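You operate a simulated robot arm through the tools that you are given. There is no shell and no other tool.

You run a simulated robot arm. Do the job below in one go: nothing can be reset, and whatever is moved stays where it is left.

Task
Put the drop leaf away clean: rub off the cup ring, then fold it.
Fine: rub with the galley polishing pad while the stay holds the leaf; pad back, stay free, leaf down. Set down upright: galley polishing pad. What is to be rubbed or washed off counts as gone when no trace of it is left.
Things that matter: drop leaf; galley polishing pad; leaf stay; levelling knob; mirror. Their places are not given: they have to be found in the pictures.

Only the result counts: the job must be done as asked and must still hold three seconds after the hand-in. Knocking over, shifting, dropping, spilling or breaking anything else fails it. Flat cloth is picked up by pressing the open fingertips on it (5 to 10 N) and closing them slowly along it; thin cloth reads only 2 to 8 mm in the jaws.

Robot
A 6-joint arm with a three-finger gripper, fixed in place. Base frame: the origin is on the floor under the middle of its stand, x ahead of it, y to its left, z up. Units: mm, degrees, N and s.
It reaches about 1213 mm from its shoulder. Its first joint turns from -166.0 to 166.0 degrees. Payload 4.89 kg.
The tool frame sits at the grasp point between the pads (the TCP): z along the fingers, y along the line on which they close. The tips reach 30 mm beyond it. The gripper opens to 164 mm; its body begins 125 mm behind the TCP.
Orientation is that of the tool frame in the base frame, as a unit quaternion [x, y, z, w]. With the fingers straight down and closing along the base's y, the tool's x points along the base's -x, its y along +y and its z along -z.

Tools
- The arm moves only by the tool servo_tool. Its argument "rows" is a list of rows, each a list of 3 entries, a list of its own where there are three numbers: the finger opening in cm, from 0 to 16.4, then the shift along the tool's x, y, z in cm, then the turn, a rotation vector about the tool's x, y, z in degrees. In form: [[gripper, [tx, ty, tz], [ax, ay, az]], ...]. A call has 1 to 20 rows; each row is the pose to reach, as a shift and turn from the pose commanded when the call began, along the tool's axes at that moment. Each row takes 0.2 s and may step no farther than 50 mm and 8.6 degrees from the row before; otherwise, or with a gripper value out of range, the whole call is refused. A pose out of reach is approached as far as the arm can. The call stops where the force on the tool passes 90 N (or 10 N more than at its start, if that is more) or the arm is blocked; 0.2 s more then pass. Each finger travels about 108 mm/s and halts on what it meets, pressing with about 27 N; the grip force reading is that of the motor and also rises with nothing between the fingers. The clock runs only during rows and for 0.2 s after the last one: add rows that repeat a pose to give the fingers time. It gives the time, the measured TCP pose, the force on the tool (base axes), the opening and the grip force at its end, in the units of the frame above (readings bear some noise), with the torque about the TCP (base axes, N m) and any sound that the robot's microphone picked up.
- Cameras (640 x 400 px; columns grow to the right, rows downward): "scene" is fixed at [57.3, -501, 1459.2]; the picture's right is [0.19, -0.98, 0.00], its down [-0.61, -0.12, -0.78] and it looks along [0.77, 0.15, -0.63] (base axes); focal length 342 px, centre (320, 200). "wrist" rides on the gripper at [76, -2, -152] in the tool frame; the picture's right is [0.02, 1.00, 0.00], its down [-0.88, 0.02, -0.47] and it looks along [-0.47, 0.01, 0.88] (tool axes); focal length 247 px, centre (320, 200).
- grab_frame(camera): a new picture of that camera. The clock stands still meanwhile.
- lift_body(by): moves the trunk up (or, below 0, down) by that many mm; the arm rides with it, the base frame stays. It gives what a move gives, with no picture.
- point_at(camera, pixels): for up to 12 pixels [column, row] of the newest picture of that camera ("zoom" is the newest enlarged one), the place [x, y, z] in the base frame of the surface seen there, good to about 3 mm, but the place of the scene camera against the robot may be out by one fixed shift of up to 18 mm in any direction. The clock stands still meanwhile.
- close_up(camera, box): a new picture of the part [left, top, right, bottom] of that camera's present view, enlarged. The clock stands still meanwhile.
- close_job(): hands the job in; it is judged then, once.

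Open the gripper and draw the arm clear of the work before you hand the job in, unless the task says otherwise.

The tools are called after "Request:" as a command line: name --argument value ..., lists and objects as JSON in quotes. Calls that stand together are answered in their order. servo_tool: Moves the arm, as the interface text tells. Its arguments: {"type":"object","properties":{"rows":{"type":"array","items":{"type":"array"}}},"required":["rows"]} The other tools are called the same way: lift_body (by) moves the trunk up or down; grab_frame (camera) takes a picture; point_at (camera, pixels) gives the place of the surface under pixels of a picture; close_up (camera, box) takes an enlarged picture of a part of a camera's view; close_job () hands the job in.

At the start:

```text
t: 0.0
position: [605.9, -379.5, 1139.4]
tcp_rot: [0.001, 1.0, -0.001, 0.001]
force: [-0.5, 0.7, -0.2]
moment: [0.05, 0.02, 0.0]
finger_gap: 164.0
finger_force: 0.1
trunk travel left (down, up): [-250.0, 140.0]
```

scene: 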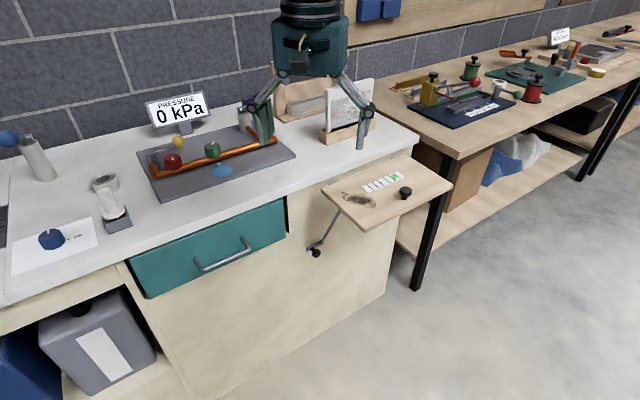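
wrist: 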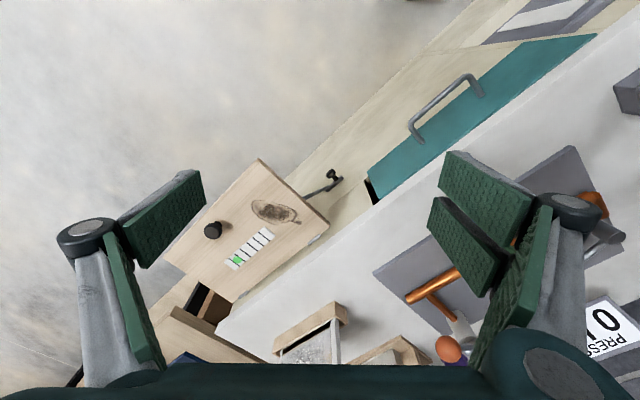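

I begin by looking closely: the leaf is around (385,195) in the scene picture with a brown ring at (357,200), a knob at (405,193), and a stay below at (318,248). I enlarge several parts.

Request:
close_up --camera "scene" --box '[290, 140, 470, 270]'

Request:
close_up --camera "scene" --box '[0, 120, 160, 290]'

Request:
close_up --camera "scene" --box '[130, 80, 300, 200]'

Request:
close_up --camera "scene" --box '[220, 60, 390, 160]'

Request:
close_up --camera "wrist" --box '[140, 140, 380, 310]'

```text
3.08 times, centred on (380, 205) of scene
```

zoom: 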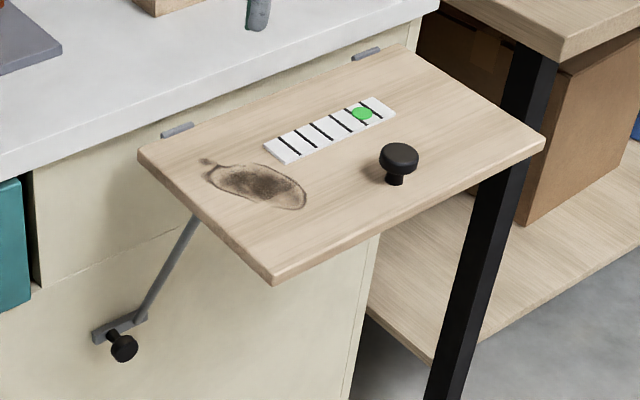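

```text
2.35 times, centred on (80, 205) of scene
```

zoom: 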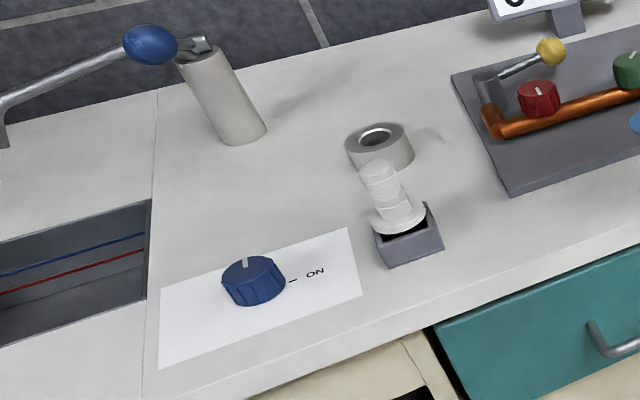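

```text
3.33 times, centred on (215, 140) of scene
```

zoom: 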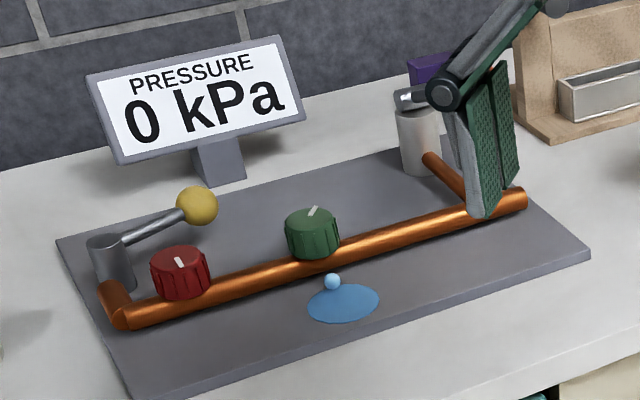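

```text
3.76 times, centred on (305, 110) of scene
```

zoom: 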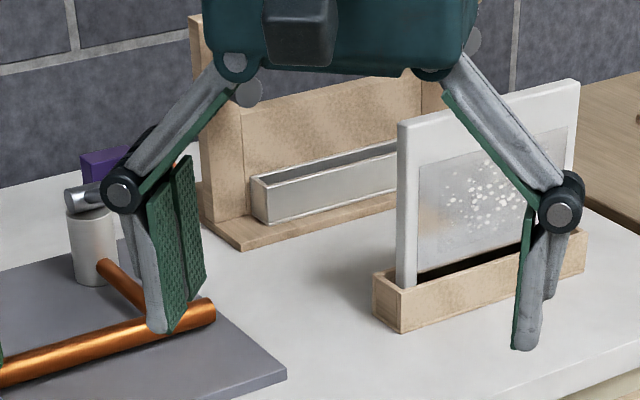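

```text
2.35 times, centred on (260, 225) of wrist
```

zoom: 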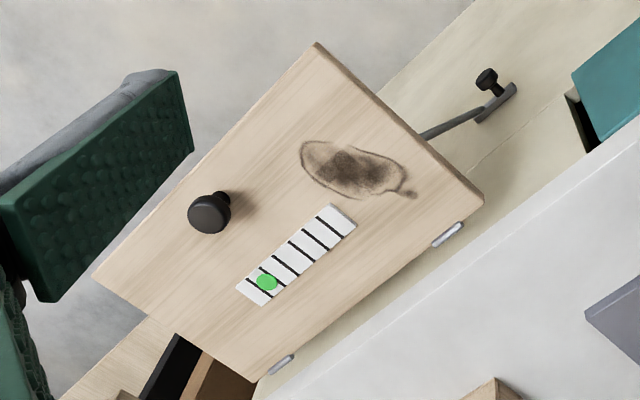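

The level strip, knob and ring are visible on the leaf; the pad is not obvious yet. I get the places of several candidate things in the scene picture.

Request:
grab_frame --camera "scene"

Request:
point_at --camera "scene" --pixels '[[322, 189], [411, 157], [452, 185], [366, 231], [357, 200], [405, 190], [317, 252], [335, 222], [105, 184], [112, 208], [118, 226], [297, 104]]'

Request:
close_up --camera "scene" --box '[80, 160, 150, 240]'

Request:
close_up --camera "scene" --box '[380, 20, 640, 130]'

Request:
close_up --camera "scene" --box '[300, 230, 340, 265]'

```text
taken
```

scene: 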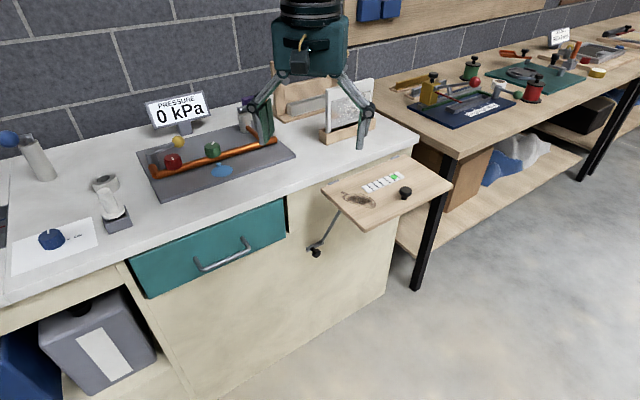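

```text
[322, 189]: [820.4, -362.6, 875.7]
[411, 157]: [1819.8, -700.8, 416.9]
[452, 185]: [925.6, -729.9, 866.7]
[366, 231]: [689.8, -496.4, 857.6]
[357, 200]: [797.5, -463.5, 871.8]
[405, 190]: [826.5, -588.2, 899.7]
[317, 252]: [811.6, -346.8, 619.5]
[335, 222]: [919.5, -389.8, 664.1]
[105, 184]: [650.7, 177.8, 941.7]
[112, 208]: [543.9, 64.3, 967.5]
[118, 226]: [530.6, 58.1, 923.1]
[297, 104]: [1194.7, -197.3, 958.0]
```

```text
5.00 times, centred on (115, 200) of scene
```

zoom: 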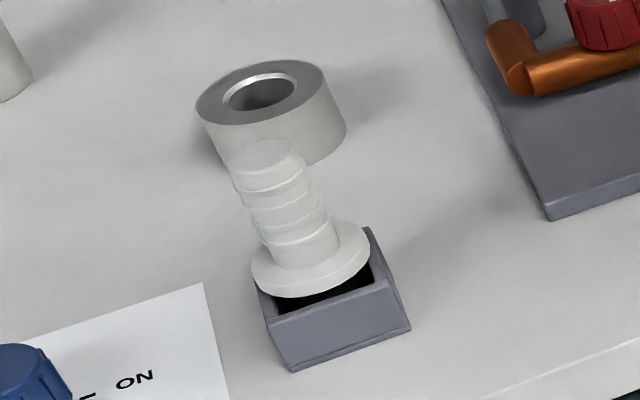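

```text
2.46 times, centred on (510, 75) of scene
```

zoom: 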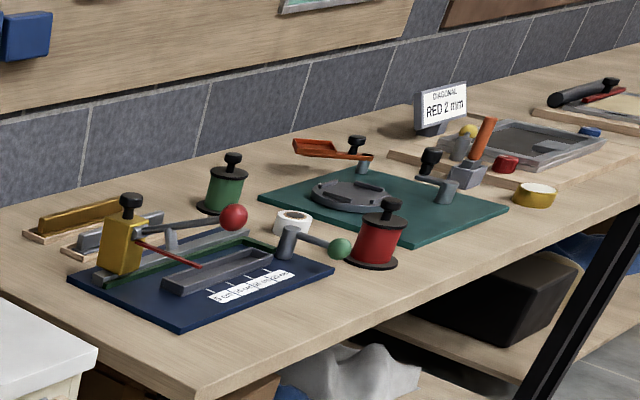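

```text
11.43 times, centred on (320, 248) of scene
```

zoom: 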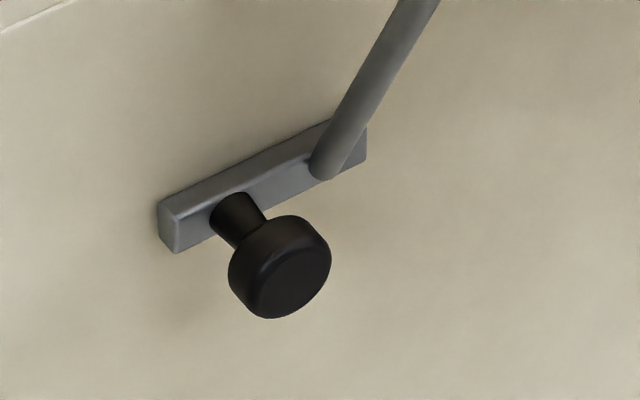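

The leaf is turned 45° to the base, with its outer edge facing the robot side. The gripper hides the stands around (300,100), so I move the arm left and up for clearer views of both.

Request:
servo_tool --rows '[[16.4, [0, 4.5, -1], [0, 0, 0]], [16.4, [0, 9, -2], [0, 0, 0]], [16.4, [0, 13.5, -3], [0, 0, 0]], [16.4, [0, 18, -4], [0, 0, 0]], [16.4, [0, 22.5, -5], [0, 0, 0]], [16.4, [0, 27, -6], [0, 0, 0]], [16.4, [0, 31.5, -7], [0, 0, 0]], [16.4, [0, 36, -8], [0, 0, 0]], [16.4, [0, 40, -8], [0, 0, 0]]]'

Request:
grab_frame --camera "scene"

Request:
grab_frame --camera "wrist"

Request:
close_up --camera "scene" --box '[230, 60, 390, 160]'

```text
t: 2.0
position: [606.4, 20.8, 1220.9]
tcp_rot: [0.0, 1.0, 0.0, 0.0]
force: [-0.4, -0.3, 0.0]
moment: [0.14, -0.04, -0.01]
finger_gap: 163.8
finger_force: 0.0
trunk travel left (down, up): [-250.0, 140.0]
```

```text
taken
```

scene: 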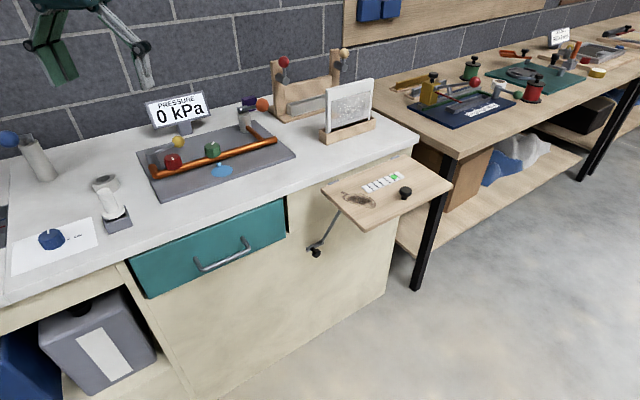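

```text
taken
```

wrist: 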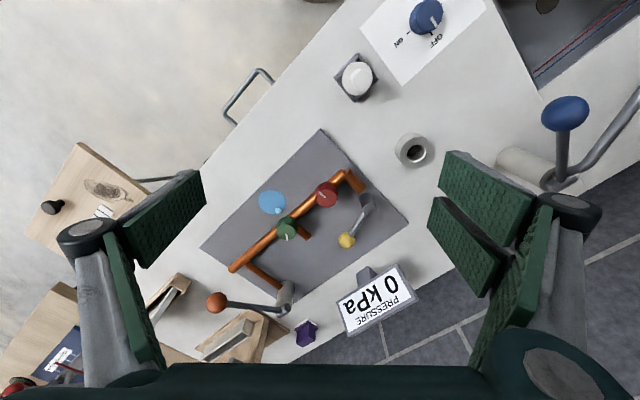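

```text
4.00 times, centred on (310, 110) of scene
```

zoom: 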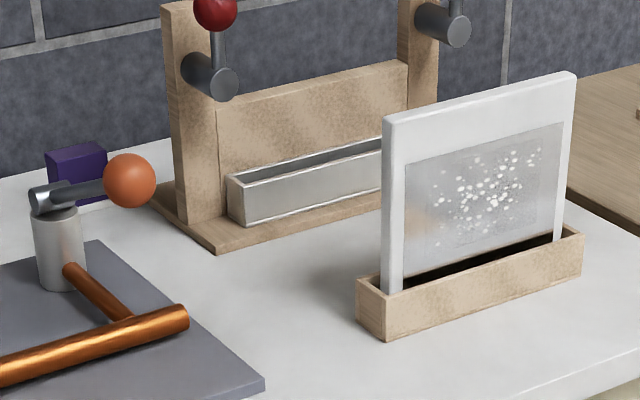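

The mirror stands in a wood slot at (348,105); pad candidates are the handled white piece in the grey box at wrist (357,78) and the purple block at wrist (305,332). I zoom in on these from the wrist.

Request:
close_up --camera "wrist" --box '[310, 30, 450, 180]'

Request:
close_up --camera "wrist" --box '[140, 250, 340, 370]'

Request:
point_at --camera "wrist" --pixels '[[357, 78], [345, 92], [372, 100], [357, 55], [337, 78], [412, 150], [305, 330], [107, 188], [55, 207], [385, 60], [352, 101], [378, 72]]'

Request:
close_up --camera "scene" --box '[0, 280, 200, 400]'

```text
2.67 times, centred on (380, 105) of wrist
```

zoom: 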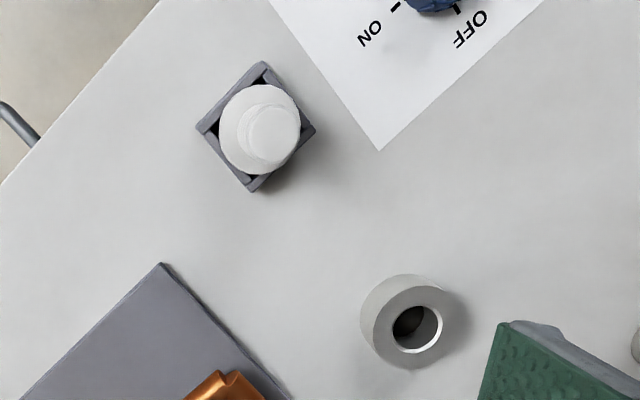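

```text
3.20 times, centred on (240, 310) of wrist
```

zoom: 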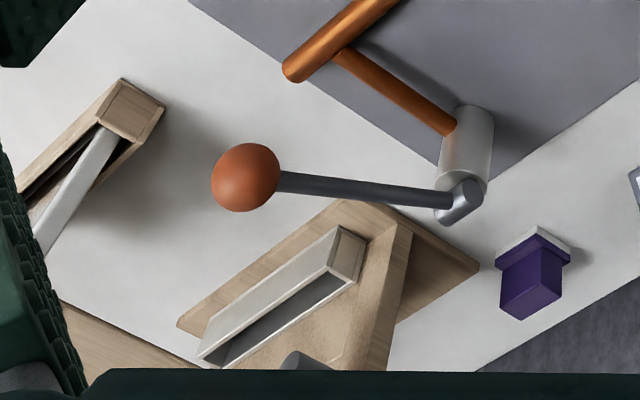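

```text
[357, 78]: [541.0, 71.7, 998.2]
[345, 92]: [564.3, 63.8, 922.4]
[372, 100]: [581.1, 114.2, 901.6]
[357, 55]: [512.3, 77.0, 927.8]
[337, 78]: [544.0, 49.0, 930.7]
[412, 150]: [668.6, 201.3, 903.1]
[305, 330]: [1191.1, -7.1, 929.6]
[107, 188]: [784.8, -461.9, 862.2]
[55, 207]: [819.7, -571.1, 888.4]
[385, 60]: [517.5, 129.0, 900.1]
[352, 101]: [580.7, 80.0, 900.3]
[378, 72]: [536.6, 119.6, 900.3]
```

```text
3.20 times, centred on (100, 340) of scene
```

zoom: 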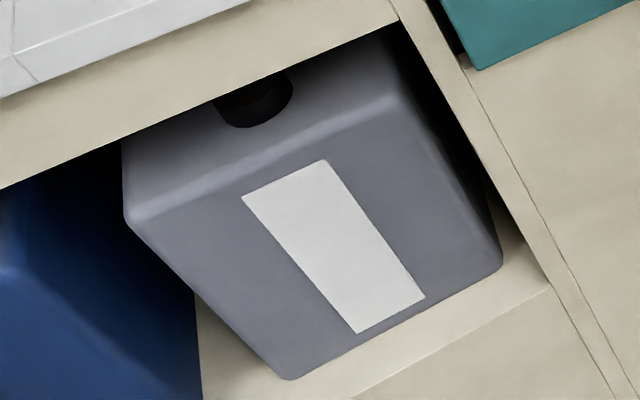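

I zoom further on the two candidates.

Request:
close_up --camera "wrist" --box '[325, 45, 390, 110]'

Request:
close_up --camera "wrist" --box '[280, 310, 330, 355]'

Request:
close_up --camera "scene" --box '[225, 85, 285, 125]'

Request:
close_up --camera "scene" --box '[310, 70, 390, 150]'

Request:
close_up --camera "scene" --box '[90, 170, 140, 235]'

```text
6.15 times, centred on (358, 78) of wrist
```

zoom: 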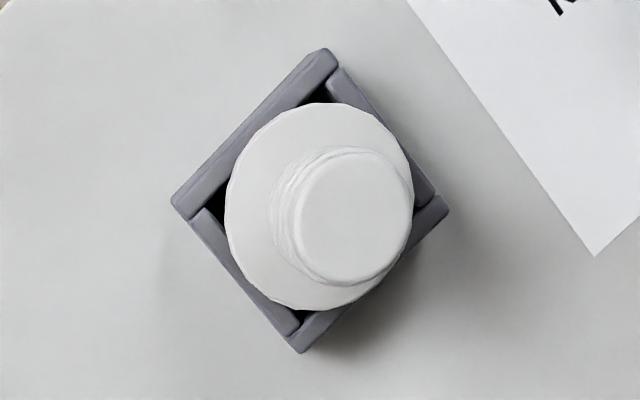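

```text
8.89 times, centred on (305, 332) of wrist
```

zoom: 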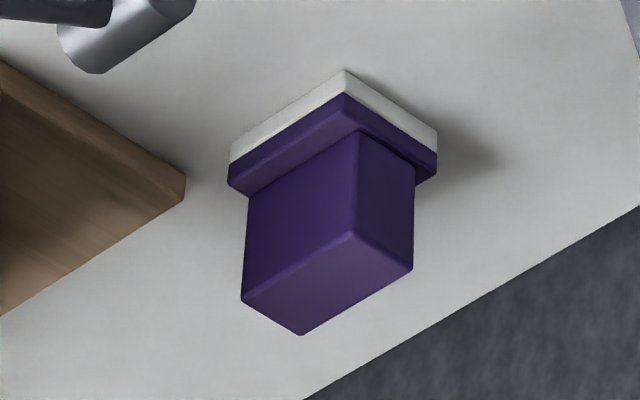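

```text
10.00 times, centred on (255, 105) of scene
```

zoom: 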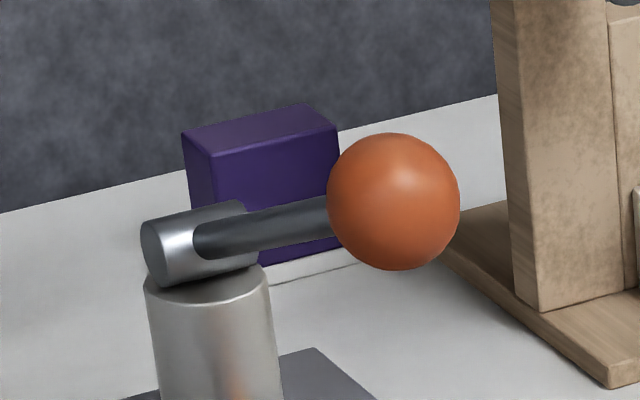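

```text
5.00 times, centred on (350, 110) of scene
```

zoom: 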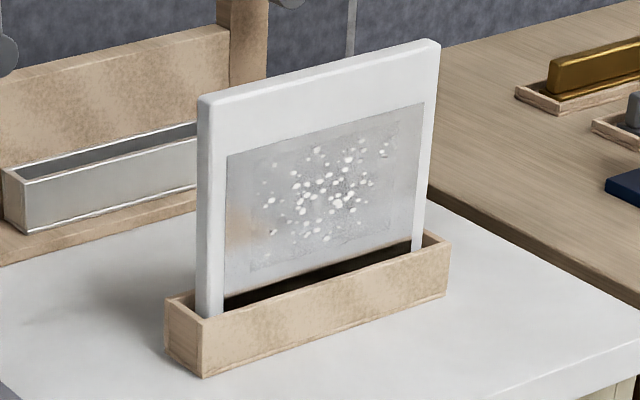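

```text
6.15 times, centred on (115, 202) of scene
```

zoom: 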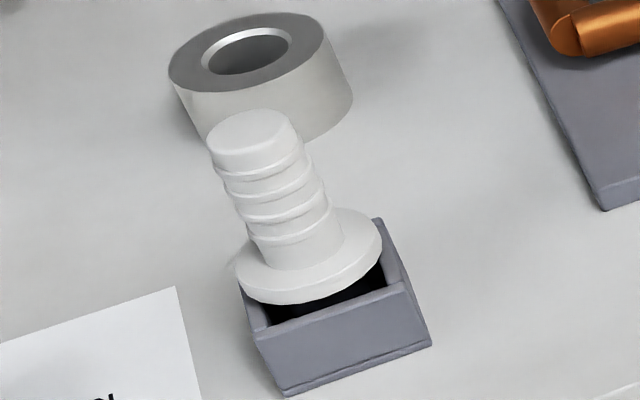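

The purple block with a white sole at wrist (305,332) is built like a rubbing pad (sole, plate, grip), so I take it as the pad. I measure the things around it and its corners in a fresh wrist picture.

Request:
point_at --camera "wrist" --pixels '[[305, 345], [297, 325], [313, 326], [303, 320], [319, 330], [291, 331], [217, 302], [265, 308], [285, 298], [350, 310], [412, 290], [376, 272]]'

Request:
point_at --camera "scene" --pixels '[[243, 100], [262, 105], [245, 115], [250, 113], [275, 65], [283, 120], [282, 63], [344, 55], [328, 142], [375, 128], [330, 90], [372, 80]]'

Request:
close_up --camera "wrist" --box '[280, 310, 330, 355]'

Request:
point_at --camera "zoom" --pixels '[[345, 72], [230, 160], [437, 135], [301, 333], [412, 268], [352, 233], [242, 298], [345, 95], [230, 185], [436, 160], [358, 140], [250, 200]]'

```text
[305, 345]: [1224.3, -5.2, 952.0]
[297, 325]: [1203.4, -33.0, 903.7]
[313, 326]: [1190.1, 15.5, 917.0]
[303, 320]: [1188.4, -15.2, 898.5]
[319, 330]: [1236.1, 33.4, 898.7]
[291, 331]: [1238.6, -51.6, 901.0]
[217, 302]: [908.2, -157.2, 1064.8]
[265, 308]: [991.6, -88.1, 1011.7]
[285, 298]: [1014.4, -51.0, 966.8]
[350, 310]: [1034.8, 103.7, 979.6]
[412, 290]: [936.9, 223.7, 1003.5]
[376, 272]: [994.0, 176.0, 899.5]
```

```text
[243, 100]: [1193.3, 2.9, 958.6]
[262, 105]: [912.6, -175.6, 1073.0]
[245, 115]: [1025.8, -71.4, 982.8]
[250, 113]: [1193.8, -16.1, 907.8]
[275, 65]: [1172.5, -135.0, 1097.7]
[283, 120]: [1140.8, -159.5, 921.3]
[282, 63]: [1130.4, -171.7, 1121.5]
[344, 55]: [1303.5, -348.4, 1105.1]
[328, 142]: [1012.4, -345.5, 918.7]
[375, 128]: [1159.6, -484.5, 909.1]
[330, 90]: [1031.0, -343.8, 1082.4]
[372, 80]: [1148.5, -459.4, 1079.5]
```

```text
8.89 times, centred on (305, 332) of wrist
```

zoom: 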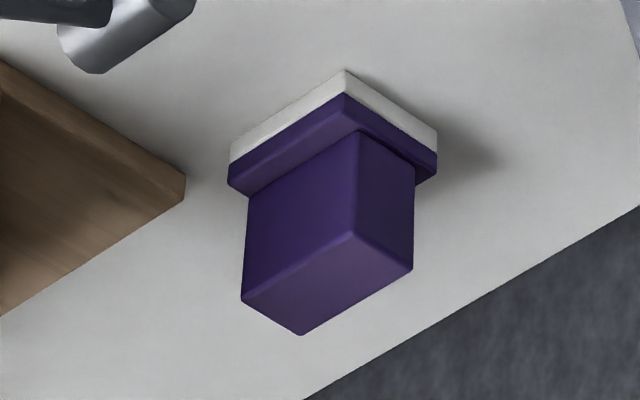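

```text
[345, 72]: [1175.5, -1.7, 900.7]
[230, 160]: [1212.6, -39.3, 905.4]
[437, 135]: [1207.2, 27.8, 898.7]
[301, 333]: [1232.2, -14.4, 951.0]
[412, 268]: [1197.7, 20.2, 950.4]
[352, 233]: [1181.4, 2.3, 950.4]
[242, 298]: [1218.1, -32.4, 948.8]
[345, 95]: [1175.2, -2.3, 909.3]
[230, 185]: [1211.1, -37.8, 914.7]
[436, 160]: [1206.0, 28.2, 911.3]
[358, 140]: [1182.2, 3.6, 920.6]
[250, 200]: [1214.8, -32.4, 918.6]
```

The pad's block is about 50x25 mm at (1207,-6), top at z 950, on a 52x43 mm plate, far out at the limit of reach. I test how far the arm gets straight down at this height, moving forward over the bench.

Request:
servo_tool --rows '[[16.4, [-4.5, 0, 0], [0, 0, 0]], [16.4, [-9, 0, 0], [0, 0, 0]], [16.4, [-13.5, 0, 0], [0, 0, 0]], [16.4, [-18, 0, 0], [0, 0, 0]], [16.4, [-22.5, 0, 0], [0, 0, 0]], [16.4, [-27, 0, 0], [0, 0, 0]], [16.4, [-31.5, 0, 0], [0, 0, 0]], [16.4, [-36, 0, 0], [0, 0, 0]], [16.4, [-40, 0, 0], [0, 0, 0]]]'

Request:
grab_frame --camera "scene"

Request:
grab_frame --camera "wrist"

```text
t: 4.0
position: [1006.5, 20.7, 1219.2]
tcp_rot: [0.0, 1.0, 0.0, 0.0]
force: [-0.4, 0.1, 0.1]
moment: [-0.05, -0.15, -0.02]
finger_gap: 163.9
finger_force: 0.1
trunk travel left (down, up): [-250.0, 140.0]
```

```text
taken
```

scene: 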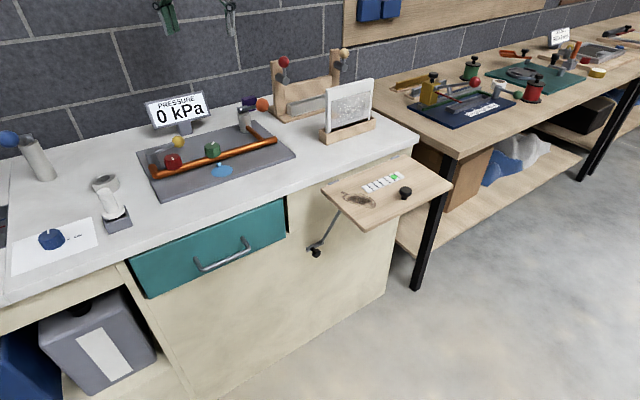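

```text
taken
```

wrist: 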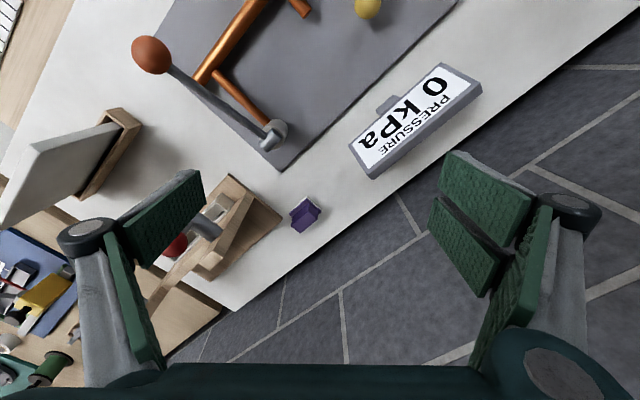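

Straight down at x=1006 works, and the pad is at wrist (305,213), close to the wall and the wood stand. I measure these again from here.

Request:
close_up --camera "wrist" --box '[230, 140, 380, 280]'

Request:
point_at --camera "wrist" --pixels '[[305, 213], [340, 232], [345, 215], [280, 265], [350, 250], [280, 215], [232, 178], [268, 130], [275, 140], [155, 52], [370, 170], [255, 285]]'

```text
2.86 times, centred on (305, 210) of wrist
```

zoom: 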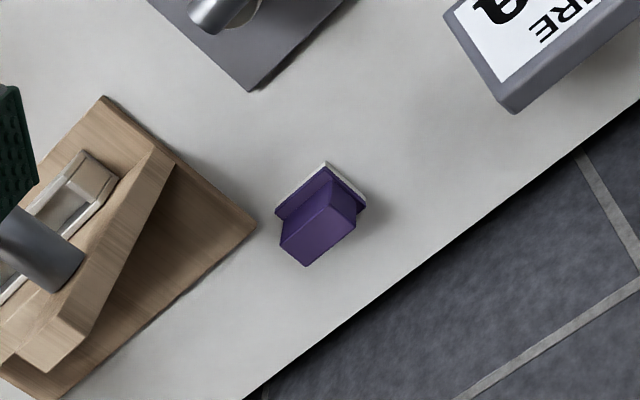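

```text
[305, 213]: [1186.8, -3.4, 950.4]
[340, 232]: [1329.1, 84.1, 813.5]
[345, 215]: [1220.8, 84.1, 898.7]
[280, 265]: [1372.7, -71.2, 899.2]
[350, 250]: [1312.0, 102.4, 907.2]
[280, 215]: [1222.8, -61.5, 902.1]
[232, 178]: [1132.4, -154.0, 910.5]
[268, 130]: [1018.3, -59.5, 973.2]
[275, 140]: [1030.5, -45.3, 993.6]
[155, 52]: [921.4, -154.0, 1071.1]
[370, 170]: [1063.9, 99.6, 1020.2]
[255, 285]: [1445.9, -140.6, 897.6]
```

The wall plane is about 150 mm behind the pad, and the wood stand's base starts 25 mm beside it. I now try to go above the pad with the hand yawed 45° so that the fingers close across the 25 mm side.

Request:
servo_tool --rows '[[16.4, [-3.4, -0.5, 0], [0, 0, 7.5]], [16.4, [-6.7, -0.9, 0], [0, 0, 15]], [16.4, [-10, -1.4, 0], [0, 0, 22.5]], [16.4, [-13.4, -1.8, 0], [0, 0, 30]], [16.4, [-16.7, -2.3, 0], [0, 0, 37.5]], [16.4, [-20, -2.7, 0], [0, 0, 45]]]'

Request:
grab_frame --camera "wrist"

Request:
grab_frame --camera "scene"

```text
t: 5.4
position: [1205.2, -7.4, 1224.4]
tcp_rot: [0.384, 0.923, 0.0, 0.0]
force: [-0.7, 0.3, 2.2]
moment: [-0.01, -0.19, 0.02]
finger_gap: 163.9
finger_force: 0.0
trunk travel left (down, up): [-250.0, 140.0]
```

```text
taken
```

wrist: 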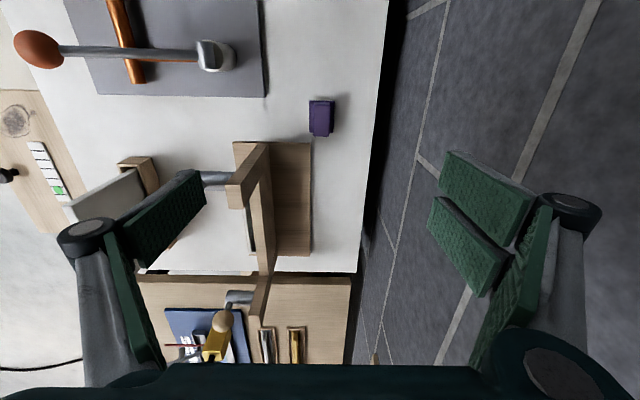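

```text
taken
```

scene: 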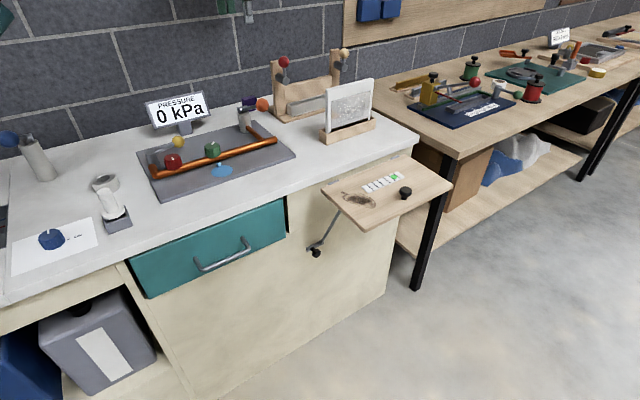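

The arm reaches (1205,-7,1224) straight down with the pad seen at wrist (320,117). I measure the pad's corners from here for exact alignment.

Request:
close_up --camera "wrist" --box '[280, 80, 360, 150]'

```text
5.71 times, centred on (320, 115) of wrist
```

zoom: 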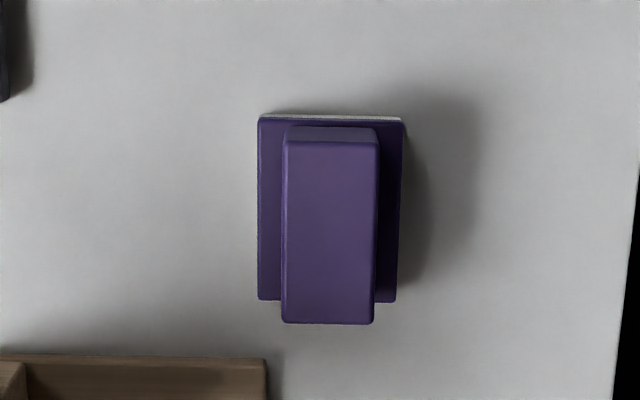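

Request:
point_at --camera "zoom" --pixels '[[288, 146], [373, 146], [286, 318], [368, 318], [330, 230], [262, 125], [262, 295], [398, 130], [390, 298], [262, 362], [450, 350], [330, 80]]'

```text
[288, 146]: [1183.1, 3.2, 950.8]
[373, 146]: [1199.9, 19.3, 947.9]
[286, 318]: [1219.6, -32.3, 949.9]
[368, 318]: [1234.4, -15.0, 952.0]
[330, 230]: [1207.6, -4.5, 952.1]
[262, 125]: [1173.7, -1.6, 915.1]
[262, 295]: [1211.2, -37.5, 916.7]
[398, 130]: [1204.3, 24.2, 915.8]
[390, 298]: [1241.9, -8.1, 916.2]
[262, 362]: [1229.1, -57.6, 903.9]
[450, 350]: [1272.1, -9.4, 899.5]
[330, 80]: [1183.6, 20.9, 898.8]
```

The block centre is (1208.5,-6), top z 950, long side at -45°, matching the hand's yaw. I narrow the fingers to 80 mm here, then lower the trunk 200 mm.

Request:
servo_tool --rows '[[12, [0, 0, 0], [0, 0, 0]], [8, [0, 0, 0], [0, 0, 0]], [8, [0, 0, 0], [0, 0, 0]], [8, [0, 0, 0], [0, 0, 0]]]'

Request:
lift_body --by -200

Request:
grab_frame --camera "wrist"

Request:
grab_frame --camera "scene"

```text
t: 6.4
position: [1204.8, -6.8, 1221.9]
tcp_rot: [0.383, 0.924, 0.0, 0.001]
force: [0.6, -0.2, -1.0]
moment: [0.02, 0.06, -0.02]
finger_gap: 79.8
finger_force: 0.1
trunk travel left (down, up): [-250.0, 140.0]
```

```text
t: 8.6
position: [1204.2, -7.9, 1023.5]
tcp_rot: [0.383, 0.924, 0.001, -0.001]
force: [0.6, 0.0, 0.1]
moment: [0.0, 0.0, 0.01]
finger_gap: 80.0
finger_force: 0.1
trunk travel left (down, up): [-50.0, 340.0]
```

```text
taken
```

wrist: 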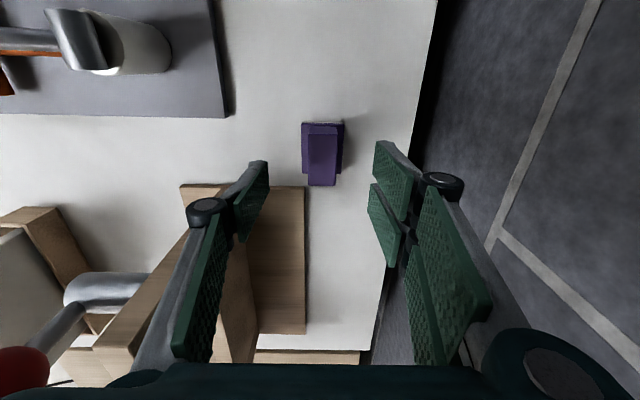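

```text
taken
```

scene: 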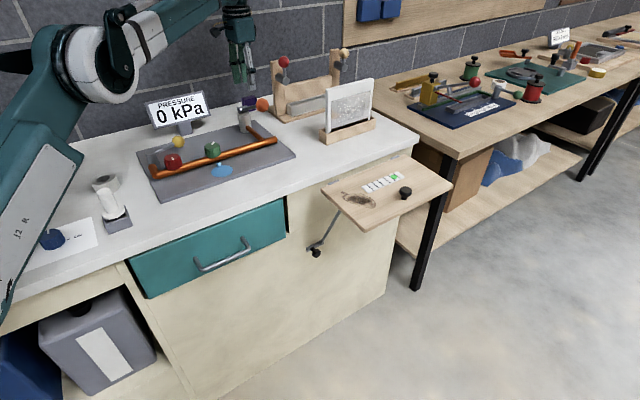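

The pad at (322,150) lies between the fingers, clear of the stand base. I shift by a few mm to centre and go down so the tips end at about z 926, just above the plate.

Request:
servo_tool --rows '[[8, [-0.17, 0.44, 0], [0, 0, 0]], [8, [-0.17, 0.44, 2], [0, 0, 0]], [8, [-0.17, 0.44, 4], [0, 0, 0]], [8, [-0.17, 0.44, 5.5], [0, 0, 0]], [8, [-0.17, 0.44, 6.5], [0, 0, 0]], [8, [-0.17, 0.44, 6.5], [0, 0, 0]]]'

Request:
grab_frame --camera "wrist"

```text
t: 10.0
position: [1211.8, -4.3, 958.8]
tcp_rot: [0.383, 0.924, 0.0, -0.001]
force: [0.3, 0.1, -0.6]
moment: [0.01, -0.01, 0.02]
finger_gap: 80.2
finger_force: 0.1
trunk travel left (down, up): [-50.0, 340.0]
```

```text
taken
```

wrist: 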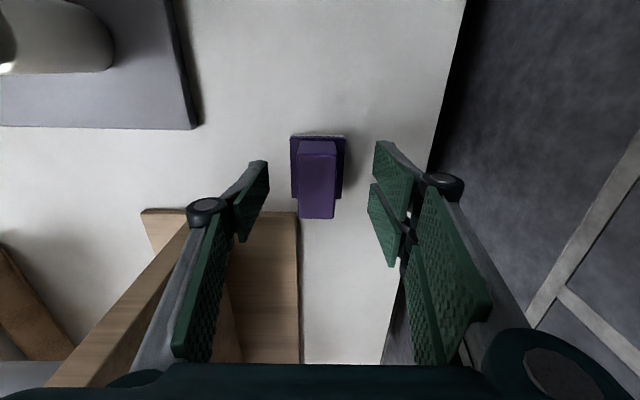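

The TCP is 3 mm past centre towards the wall; I correct that, go 3 mm lower, and close onto the block.

Request:
servo_tool --rows '[[8, [0.1, -0.35, 0.3], [0, 0, 0]], [6, [0.1, -0.35, 0.3], [0, 0, 0]], [4.5, [0.1, -0.35, 0.3], [0, 0, 0]], [3.5, [0.1, -0.35, 0.3], [0, 0, 0]], [2.8, [0.1, -0.35, 0.3], [0, 0, 0]], [2.2, [0.1, -0.35, 0.3], [0, 0, 0]], [1.5, [0.1, -0.35, 0.3], [0, 0, 0]], [1.5, [0.1, -0.35, 0.3], [0, 0, 0]], [1.5, [0.1, -0.35, 0.3], [0, 0, 0]]]'

Request:
grab_frame --camera "wrist"

```text
t: 12.0
position: [1208.1, -7.2, 956.0]
tcp_rot: [0.383, 0.924, 0.0, 0.0]
force: [0.0, 0.8, 0.1]
moment: [0.0, 0.03, 0.02]
finger_gap: 27.4
finger_force: 26.5
trunk travel left (down, up): [-50.0, 340.0]
```

```text
taken
```

wrist: 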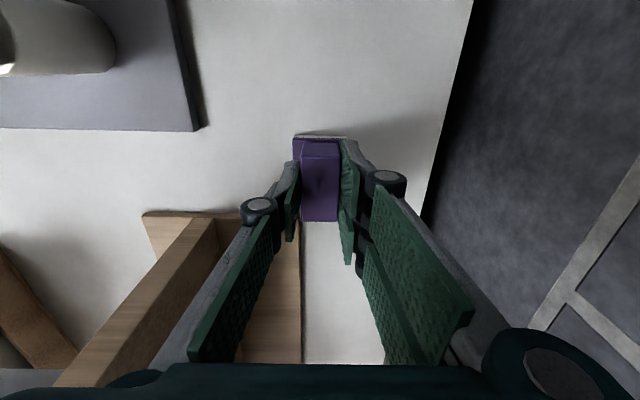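

The pad is gripped (gap 27 mm, 26.5 N). I lift it straight up with the trunk, first a little to check.

Request:
lift_body --by 30

Request:
grab_frame --camera "wrist"

Request:
lift_body --by 230

Request:
grab_frame --camera "scene"

Request:
close_up --camera "wrist" --box '[240, 110, 400, 260]'

```text
t: 12.7
position: [1207.8, -6.3, 984.9]
tcp_rot: [0.382, 0.924, 0.0, 0.0]
force: [-0.4, 0.0, -1.0]
moment: [0.0, 0.04, 0.0]
finger_gap: 27.3
finger_force: 26.8
trunk travel left (down, up): [-80.0, 310.0]
```

```text
taken
```

wrist: 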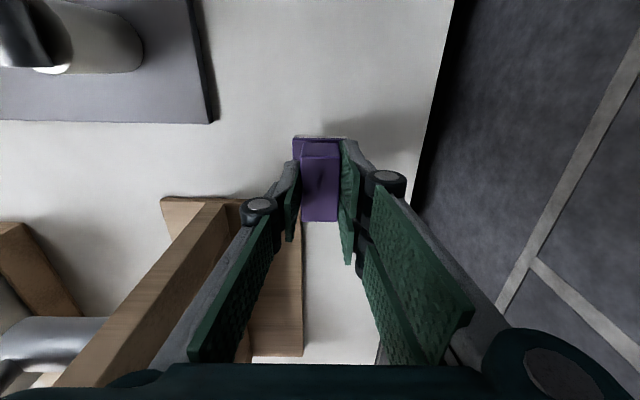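

```text
t: 15.1
position: [1207.7, -8.5, 1214.7]
tcp_rot: [0.383, 0.924, 0.0, 0.0]
force: [0.4, 0.1, -0.7]
moment: [0.02, 0.03, 0.02]
finger_gap: 27.3
finger_force: 27.0
trunk travel left (down, up): [-310.0, 80.0]
```

```text
taken
```

scene: 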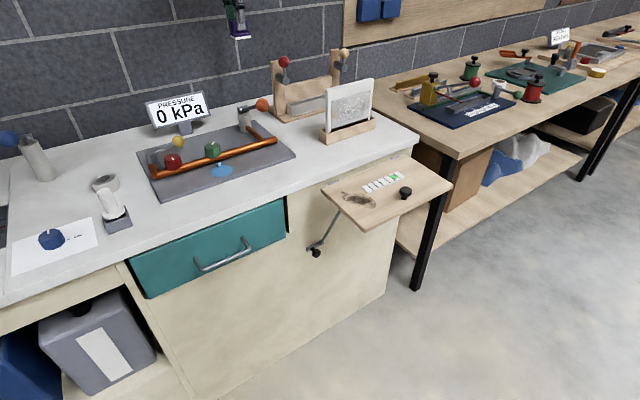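

```text
2.67 times, centred on (320, 185) of wrist
```

zoom: 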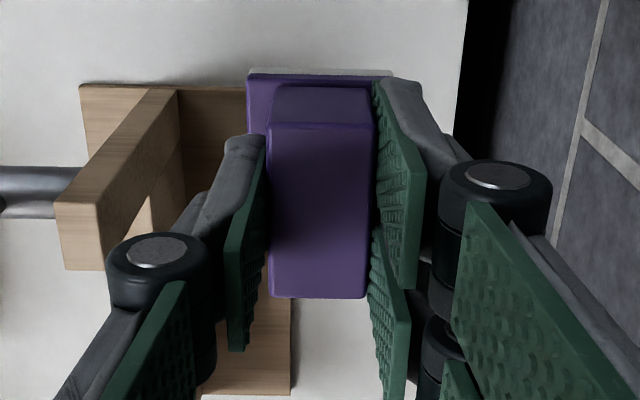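

The pad hangs level and firm. I carry it back towards the robot and then sideways, high above everything, to near the leaf.

Request:
servo_tool --rows '[[1.5, [3.1, -3.1, 0], [0, 0, 0]], [1.5, [6.2, -6.2, 0], [0, 0, 0]], [1.5, [9.3, -9.3, 0], [0, 0, 0]], [1.5, [12.4, -12.4, 0], [0, 0, 0]], [1.5, [15.5, -15.5, 0], [0, 0, 0]], [1.5, [18.6, -18.6, 0], [0, 0, 0]], [1.5, [21.7, -21.7, 0], [0, 0, 0]], [1.5, [25.3, -25.3, 0], [0, 0, 0]], [1.5, [22.8, -28.6, 0], [0, 0, 0]], [1.5, [20.3, -32, 0], [0, 0, 0]], [1.5, [17.8, -35.3, 0], [0, 0, 0]], [1.5, [15.3, -38.7, 0], [0, 0, 0]], [1.5, [12.8, -42, 0], [0, 0, 0]], [1.5, [10.3, -45.3, 0], [0, 0, 0]], [1.5, [7.8, -48.7, 0], [0, 0, 0]], [1.5, [5.8, -52, 0], [0, 0, 0]]]'

Request:
grab_frame --camera "wrist"

Request:
grab_frame --camera "scene"

```text
refused: row 8 steps farther than a row can; nothing moved
```

```text
taken
```

wrist: 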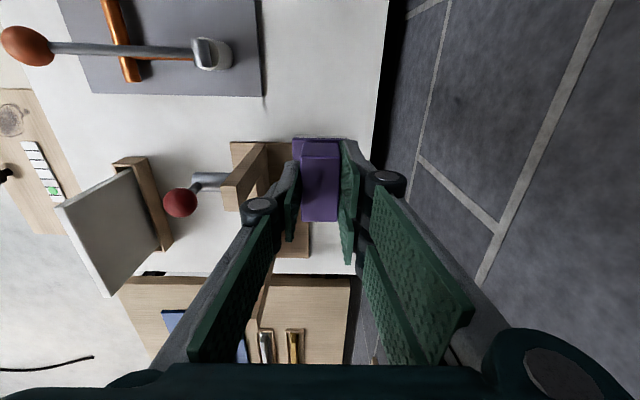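

```text
taken
```

scene: 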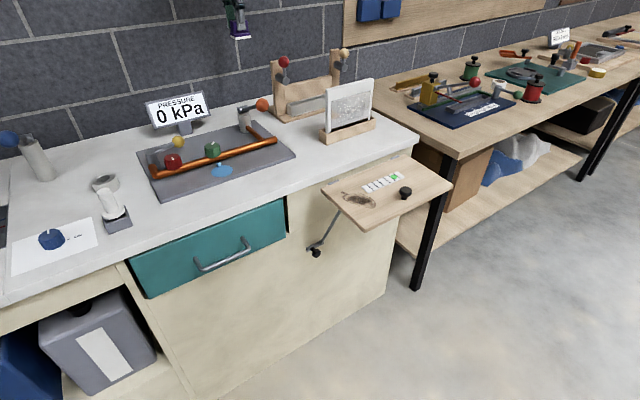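

One row stepped 51 mm and nothing moved, so I resend the same path with smaller steps.

Request:
servo_tool --rows '[[1.5, [3.1, -3.1, 0], [0, 0, 0]], [1.5, [6.2, -6.2, 0], [0, 0, 0]], [1.5, [9.3, -9.3, 0], [0, 0, 0]], [1.5, [12.4, -12.4, 0], [0, 0, 0]], [1.5, [15.5, -15.5, 0], [0, 0, 0]], [1.5, [18.6, -18.6, 0], [0, 0, 0]], [1.5, [21.7, -21.7, 0], [0, 0, 0]], [1.5, [24.5, -24.5, 0], [0, 0, 0]], [1.5, [22.3, -28.0, 0], [0, 0, 0]], [1.5, [20, -31.5, 0], [0, 0, 0]], [1.5, [17.5, -35, 0], [0, 0, 0]], [1.5, [15, -38.5, 0], [0, 0, 0]], [1.5, [12.5, -42, 0], [0, 0, 0]], [1.5, [10.2, -45.3, 0], [0, 0, 0]], [1.5, [7.8, -48.7, 0], [0, 0, 0]], [1.5, [5.8, -52, 0], [0, 0, 0]]]'

Request:
grab_frame --camera "wrist"

Request:
grab_frame --camera "scene"

```text
t: 18.5
position: [798.2, -332.9, 1215.0]
tcp_rot: [0.382, 0.924, 0.001, 0.0]
force: [0.3, 1.5, -0.9]
moment: [-0.09, 0.05, -0.02]
finger_gap: 27.8
finger_force: 26.9
trunk travel left (down, up): [-310.0, 80.0]
```

```text
taken
```

wrist: 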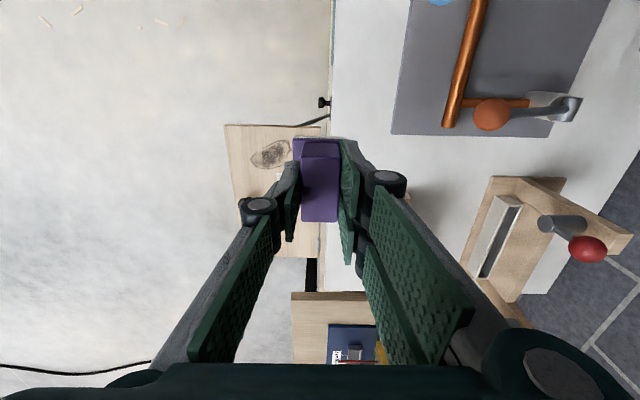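

```text
taken
```

scene: 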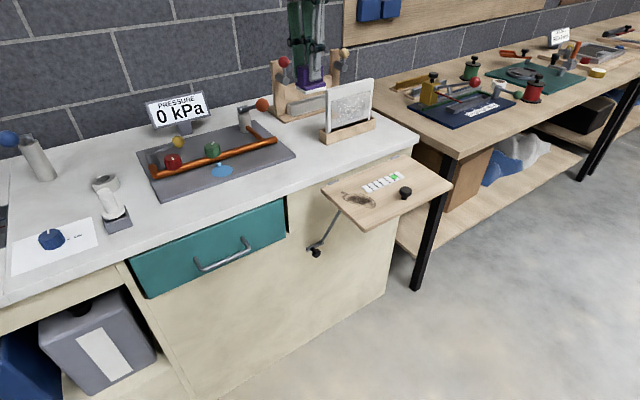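

The ring is visible at wrist (268,153). I zoom on the leaf and measure the ring outline, the strip, knob and leaf edges.

Request:
close_up --camera "wrist" --box '[215, 90, 335, 190]'

```text
4.00 times, centred on (275, 140) of wrist
```

zoom: 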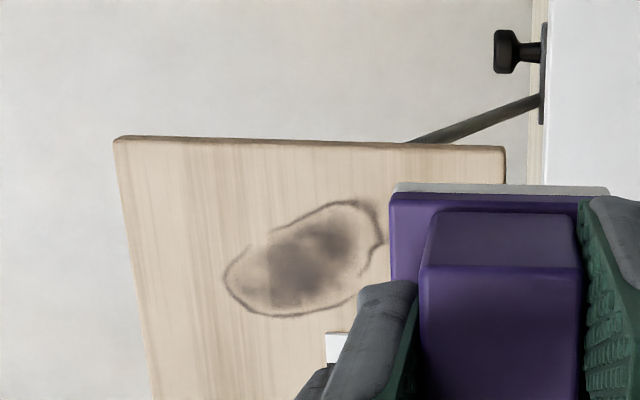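

Request:
point_at --camera "zoom" --pixels '[[120, 145], [500, 155], [155, 385], [225, 270], [245, 305], [300, 315], [360, 290], [382, 240], [370, 205], [325, 210], [300, 265], [265, 245]]'

Request:
point_at --camera "zoom" --pixels '[[508, 52], [530, 52], [545, 100], [543, 60], [490, 115], [420, 140], [335, 345], [300, 180], [430, 165], [540, 30]]'

```text
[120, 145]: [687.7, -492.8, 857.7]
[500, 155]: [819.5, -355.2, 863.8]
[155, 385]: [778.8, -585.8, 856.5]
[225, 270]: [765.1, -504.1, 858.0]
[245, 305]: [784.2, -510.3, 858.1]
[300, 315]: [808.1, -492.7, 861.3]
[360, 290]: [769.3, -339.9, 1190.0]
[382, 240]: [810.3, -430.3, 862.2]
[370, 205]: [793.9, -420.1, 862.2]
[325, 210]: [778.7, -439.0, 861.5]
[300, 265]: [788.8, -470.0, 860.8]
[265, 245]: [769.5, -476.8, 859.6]
```

```text
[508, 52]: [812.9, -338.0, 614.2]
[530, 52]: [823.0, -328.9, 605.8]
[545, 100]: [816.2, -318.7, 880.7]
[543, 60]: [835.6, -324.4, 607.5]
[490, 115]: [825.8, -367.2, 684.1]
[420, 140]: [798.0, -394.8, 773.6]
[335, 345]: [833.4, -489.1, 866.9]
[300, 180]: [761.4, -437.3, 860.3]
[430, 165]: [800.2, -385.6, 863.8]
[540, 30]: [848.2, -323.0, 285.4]
```

The leaf slopes about 1.8° down outward, top z≈861 at the ring. I shift 80 mm along tool y so the pad no longer hides the strip and the end of the ring.

Request:
servo_tool --rows '[[1.5, [0, 4, 0], [0, 0, 0]], [1.5, [0, 8, 0], [0, 0, 0]], [1.5, [0, 8, 0], [0, 0, 0]]]'

Request:
close_up --camera "wrist" --box '[180, 110, 290, 210]'

```text
t: 19.3
position: [854.8, -275.1, 1210.7]
tcp_rot: [0.382, 0.924, 0.0, 0.0]
force: [1.5, 1.6, -1.1]
moment: [-0.17, 0.2, -0.03]
finger_gap: 27.4
finger_force: 26.9
trunk travel left (down, up): [-310.0, 80.0]
```

```text
4.00 times, centred on (235, 160) of wrist
```

zoom: 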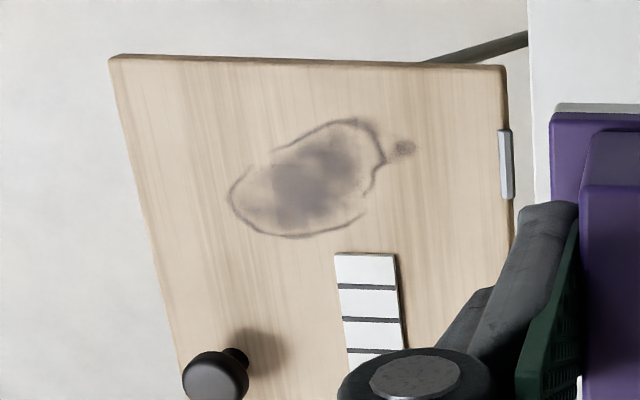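

Request:
point_at --camera "zoom" --pixels '[[337, 256], [393, 256], [230, 195], [258, 232], [298, 238], [365, 212], [383, 165], [414, 148], [400, 158], [370, 125], [330, 125], [270, 160]]'

Request:
point_at --camera "zoom" --pixels '[[115, 62], [495, 72], [505, 165], [300, 90], [440, 110], [440, 220], [170, 230], [300, 270], [440, 300], [215, 375], [365, 300], [250, 300]]'

```text
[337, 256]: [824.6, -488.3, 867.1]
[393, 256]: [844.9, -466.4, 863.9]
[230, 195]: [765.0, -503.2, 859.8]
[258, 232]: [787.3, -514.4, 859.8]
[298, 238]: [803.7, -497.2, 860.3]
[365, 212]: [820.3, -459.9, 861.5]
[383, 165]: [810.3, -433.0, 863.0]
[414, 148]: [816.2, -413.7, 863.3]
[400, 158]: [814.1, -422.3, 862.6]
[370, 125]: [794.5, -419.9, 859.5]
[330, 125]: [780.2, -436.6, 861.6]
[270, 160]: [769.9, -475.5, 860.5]
```

```text
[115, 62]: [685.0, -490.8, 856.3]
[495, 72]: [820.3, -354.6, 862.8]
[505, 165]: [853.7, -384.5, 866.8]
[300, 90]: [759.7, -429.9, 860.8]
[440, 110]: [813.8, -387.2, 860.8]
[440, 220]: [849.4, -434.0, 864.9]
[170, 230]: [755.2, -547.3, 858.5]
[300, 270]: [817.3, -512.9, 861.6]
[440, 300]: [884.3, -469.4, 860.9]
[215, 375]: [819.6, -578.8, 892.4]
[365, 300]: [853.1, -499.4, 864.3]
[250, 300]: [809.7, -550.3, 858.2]
```

The strip's near end is at about 39 mm past the ring centre and 3–4 mm high, so the pad must stay short of it. I move over the ring centre (787,-469), tilt 1.8° to match the leaf, and come down to about 23 mm above contact.

Request:
servo_tool --rows '[[1.5, [-1.8, -3.7, 0], [-0.4, 0, 0]], [1.5, [-3.6, -7.4, 0], [-0.8, 0, 0]], [1.5, [-5.4, -11.1, 0], [-1.2, 0, 0]], [1.5, [-7.2, -14.8, 0], [-1.6, 0, 0]], [1.5, [-8.9, -18.5, 0], [-1.8, 0, 0]], [1.5, [-8.9, -18.5, 4.5], [-1.8, 0, 0]], [1.5, [-8.9, -18.5, 9], [-1.8, 0, 0]], [1.5, [-8.9, -18.5, 13.5], [-1.8, 0, 0]], [1.5, [-8.9, -18.5, 18], [-1.8, 0, 0]], [1.5, [-8.9, -18.5, 22.5], [-1.8, 0, 0]], [1.5, [-8.9, -18.5, 26], [-1.8, 0, 0]], [1.5, [-8.9, -18.5, 27], [-1.8, 0, 0]]]'

Request:
grab_frame --camera "wrist"

Request:
close_up --camera "scene" --box '[290, 130, 470, 260]'

```text
t: 21.9
position: [787.5, -470.2, 945.7]
tcp_rot: [0.382, 0.924, 0.015, 0.006]
force: [-0.8, -0.6, -1.0]
moment: [0.05, 0.03, -0.04]
finger_gap: 27.1
finger_force: 27.7
trunk travel left (down, up): [-310.0, 80.0]
```

```text
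taken
```

wrist: 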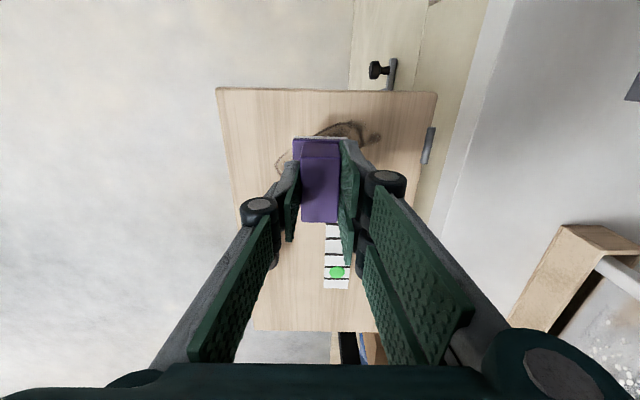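

```text
3.08 times, centred on (380, 195) of scene
```

zoom: 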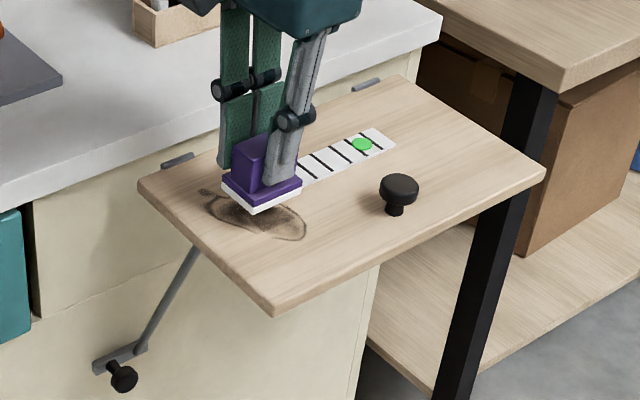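

The sole is about 28 mm above the leaf, centred on the ring. I go down slowly to find contact.

Request:
servo_tool --rows '[[1.5, [0, 0, 1.2], [0, 0, 0]], [1.5, [0, 0, 2.0], [0, 0, 0]], [1.5, [0, 0, 2.3], [0, 0, 0]], [1.5, [0, 0, 2.5], [0, 0, 0]], [1.5, [0, 0, 2.6], [0, 0, 0]]]'

```text
t: 23.1
position: [789.3, -471.9, 919.7]
tcp_rot: [0.382, 0.924, 0.014, 0.006]
force: [-0.3, 0.3, -0.9]
moment: [-0.01, -0.03, 0.0]
finger_gap: 27.3
finger_force: 26.9
trunk travel left (down, up): [-310.0, 80.0]
```

No contact force yet at z 919.7; I continue in 1 mm steps.

Request:
servo_tool --rows '[[1.5, [0, 0, 0.1], [0, 0, 0]], [1.5, [0, 0, 0.2], [0, 0, 0]], [1.5, [0, 0, 0.2], [0, 0, 0]]]'

Request:
servo_tool --rows '[[1.5, [0, 0, 0.1], [0, 0, 0]], [1.5, [0, 0, 0.1], [0, 0, 0]]]'

Request:
servo_tool --rows '[[1.5, [0, 0, 0.1], [0, 0, 0]], [1.5, [0, 0, 0.1], [0, 0, 0]]]'

```text
t: 23.9
position: [787.7, -470.1, 918.2]
tcp_rot: [0.383, 0.924, 0.015, 0.006]
force: [0.0, -0.9, -1.8]
moment: [-0.01, -0.01, -0.01]
finger_gap: 27.3
finger_force: 27.0
trunk travel left (down, up): [-310.0, 80.0]
```

```text
t: 24.5
position: [789.1, -468.5, 917.9]
tcp_rot: [0.383, 0.924, 0.014, 0.006]
force: [-0.2, -2.3, 3.2]
moment: [-0.01, -0.08, -0.04]
finger_gap: 27.4
finger_force: 26.9
trunk travel left (down, up): [-310.0, 80.0]
```

```text
t: 25.1
position: [788.2, -470.7, 916.9]
tcp_rot: [0.383, 0.924, 0.014, 0.007]
force: [4.9, -9.8, 24.8]
moment: [-0.32, -0.19, -0.02]
finger_gap: 27.4
finger_force: 27.8
trunk travel left (down, up): [-310.0, 80.0]
```

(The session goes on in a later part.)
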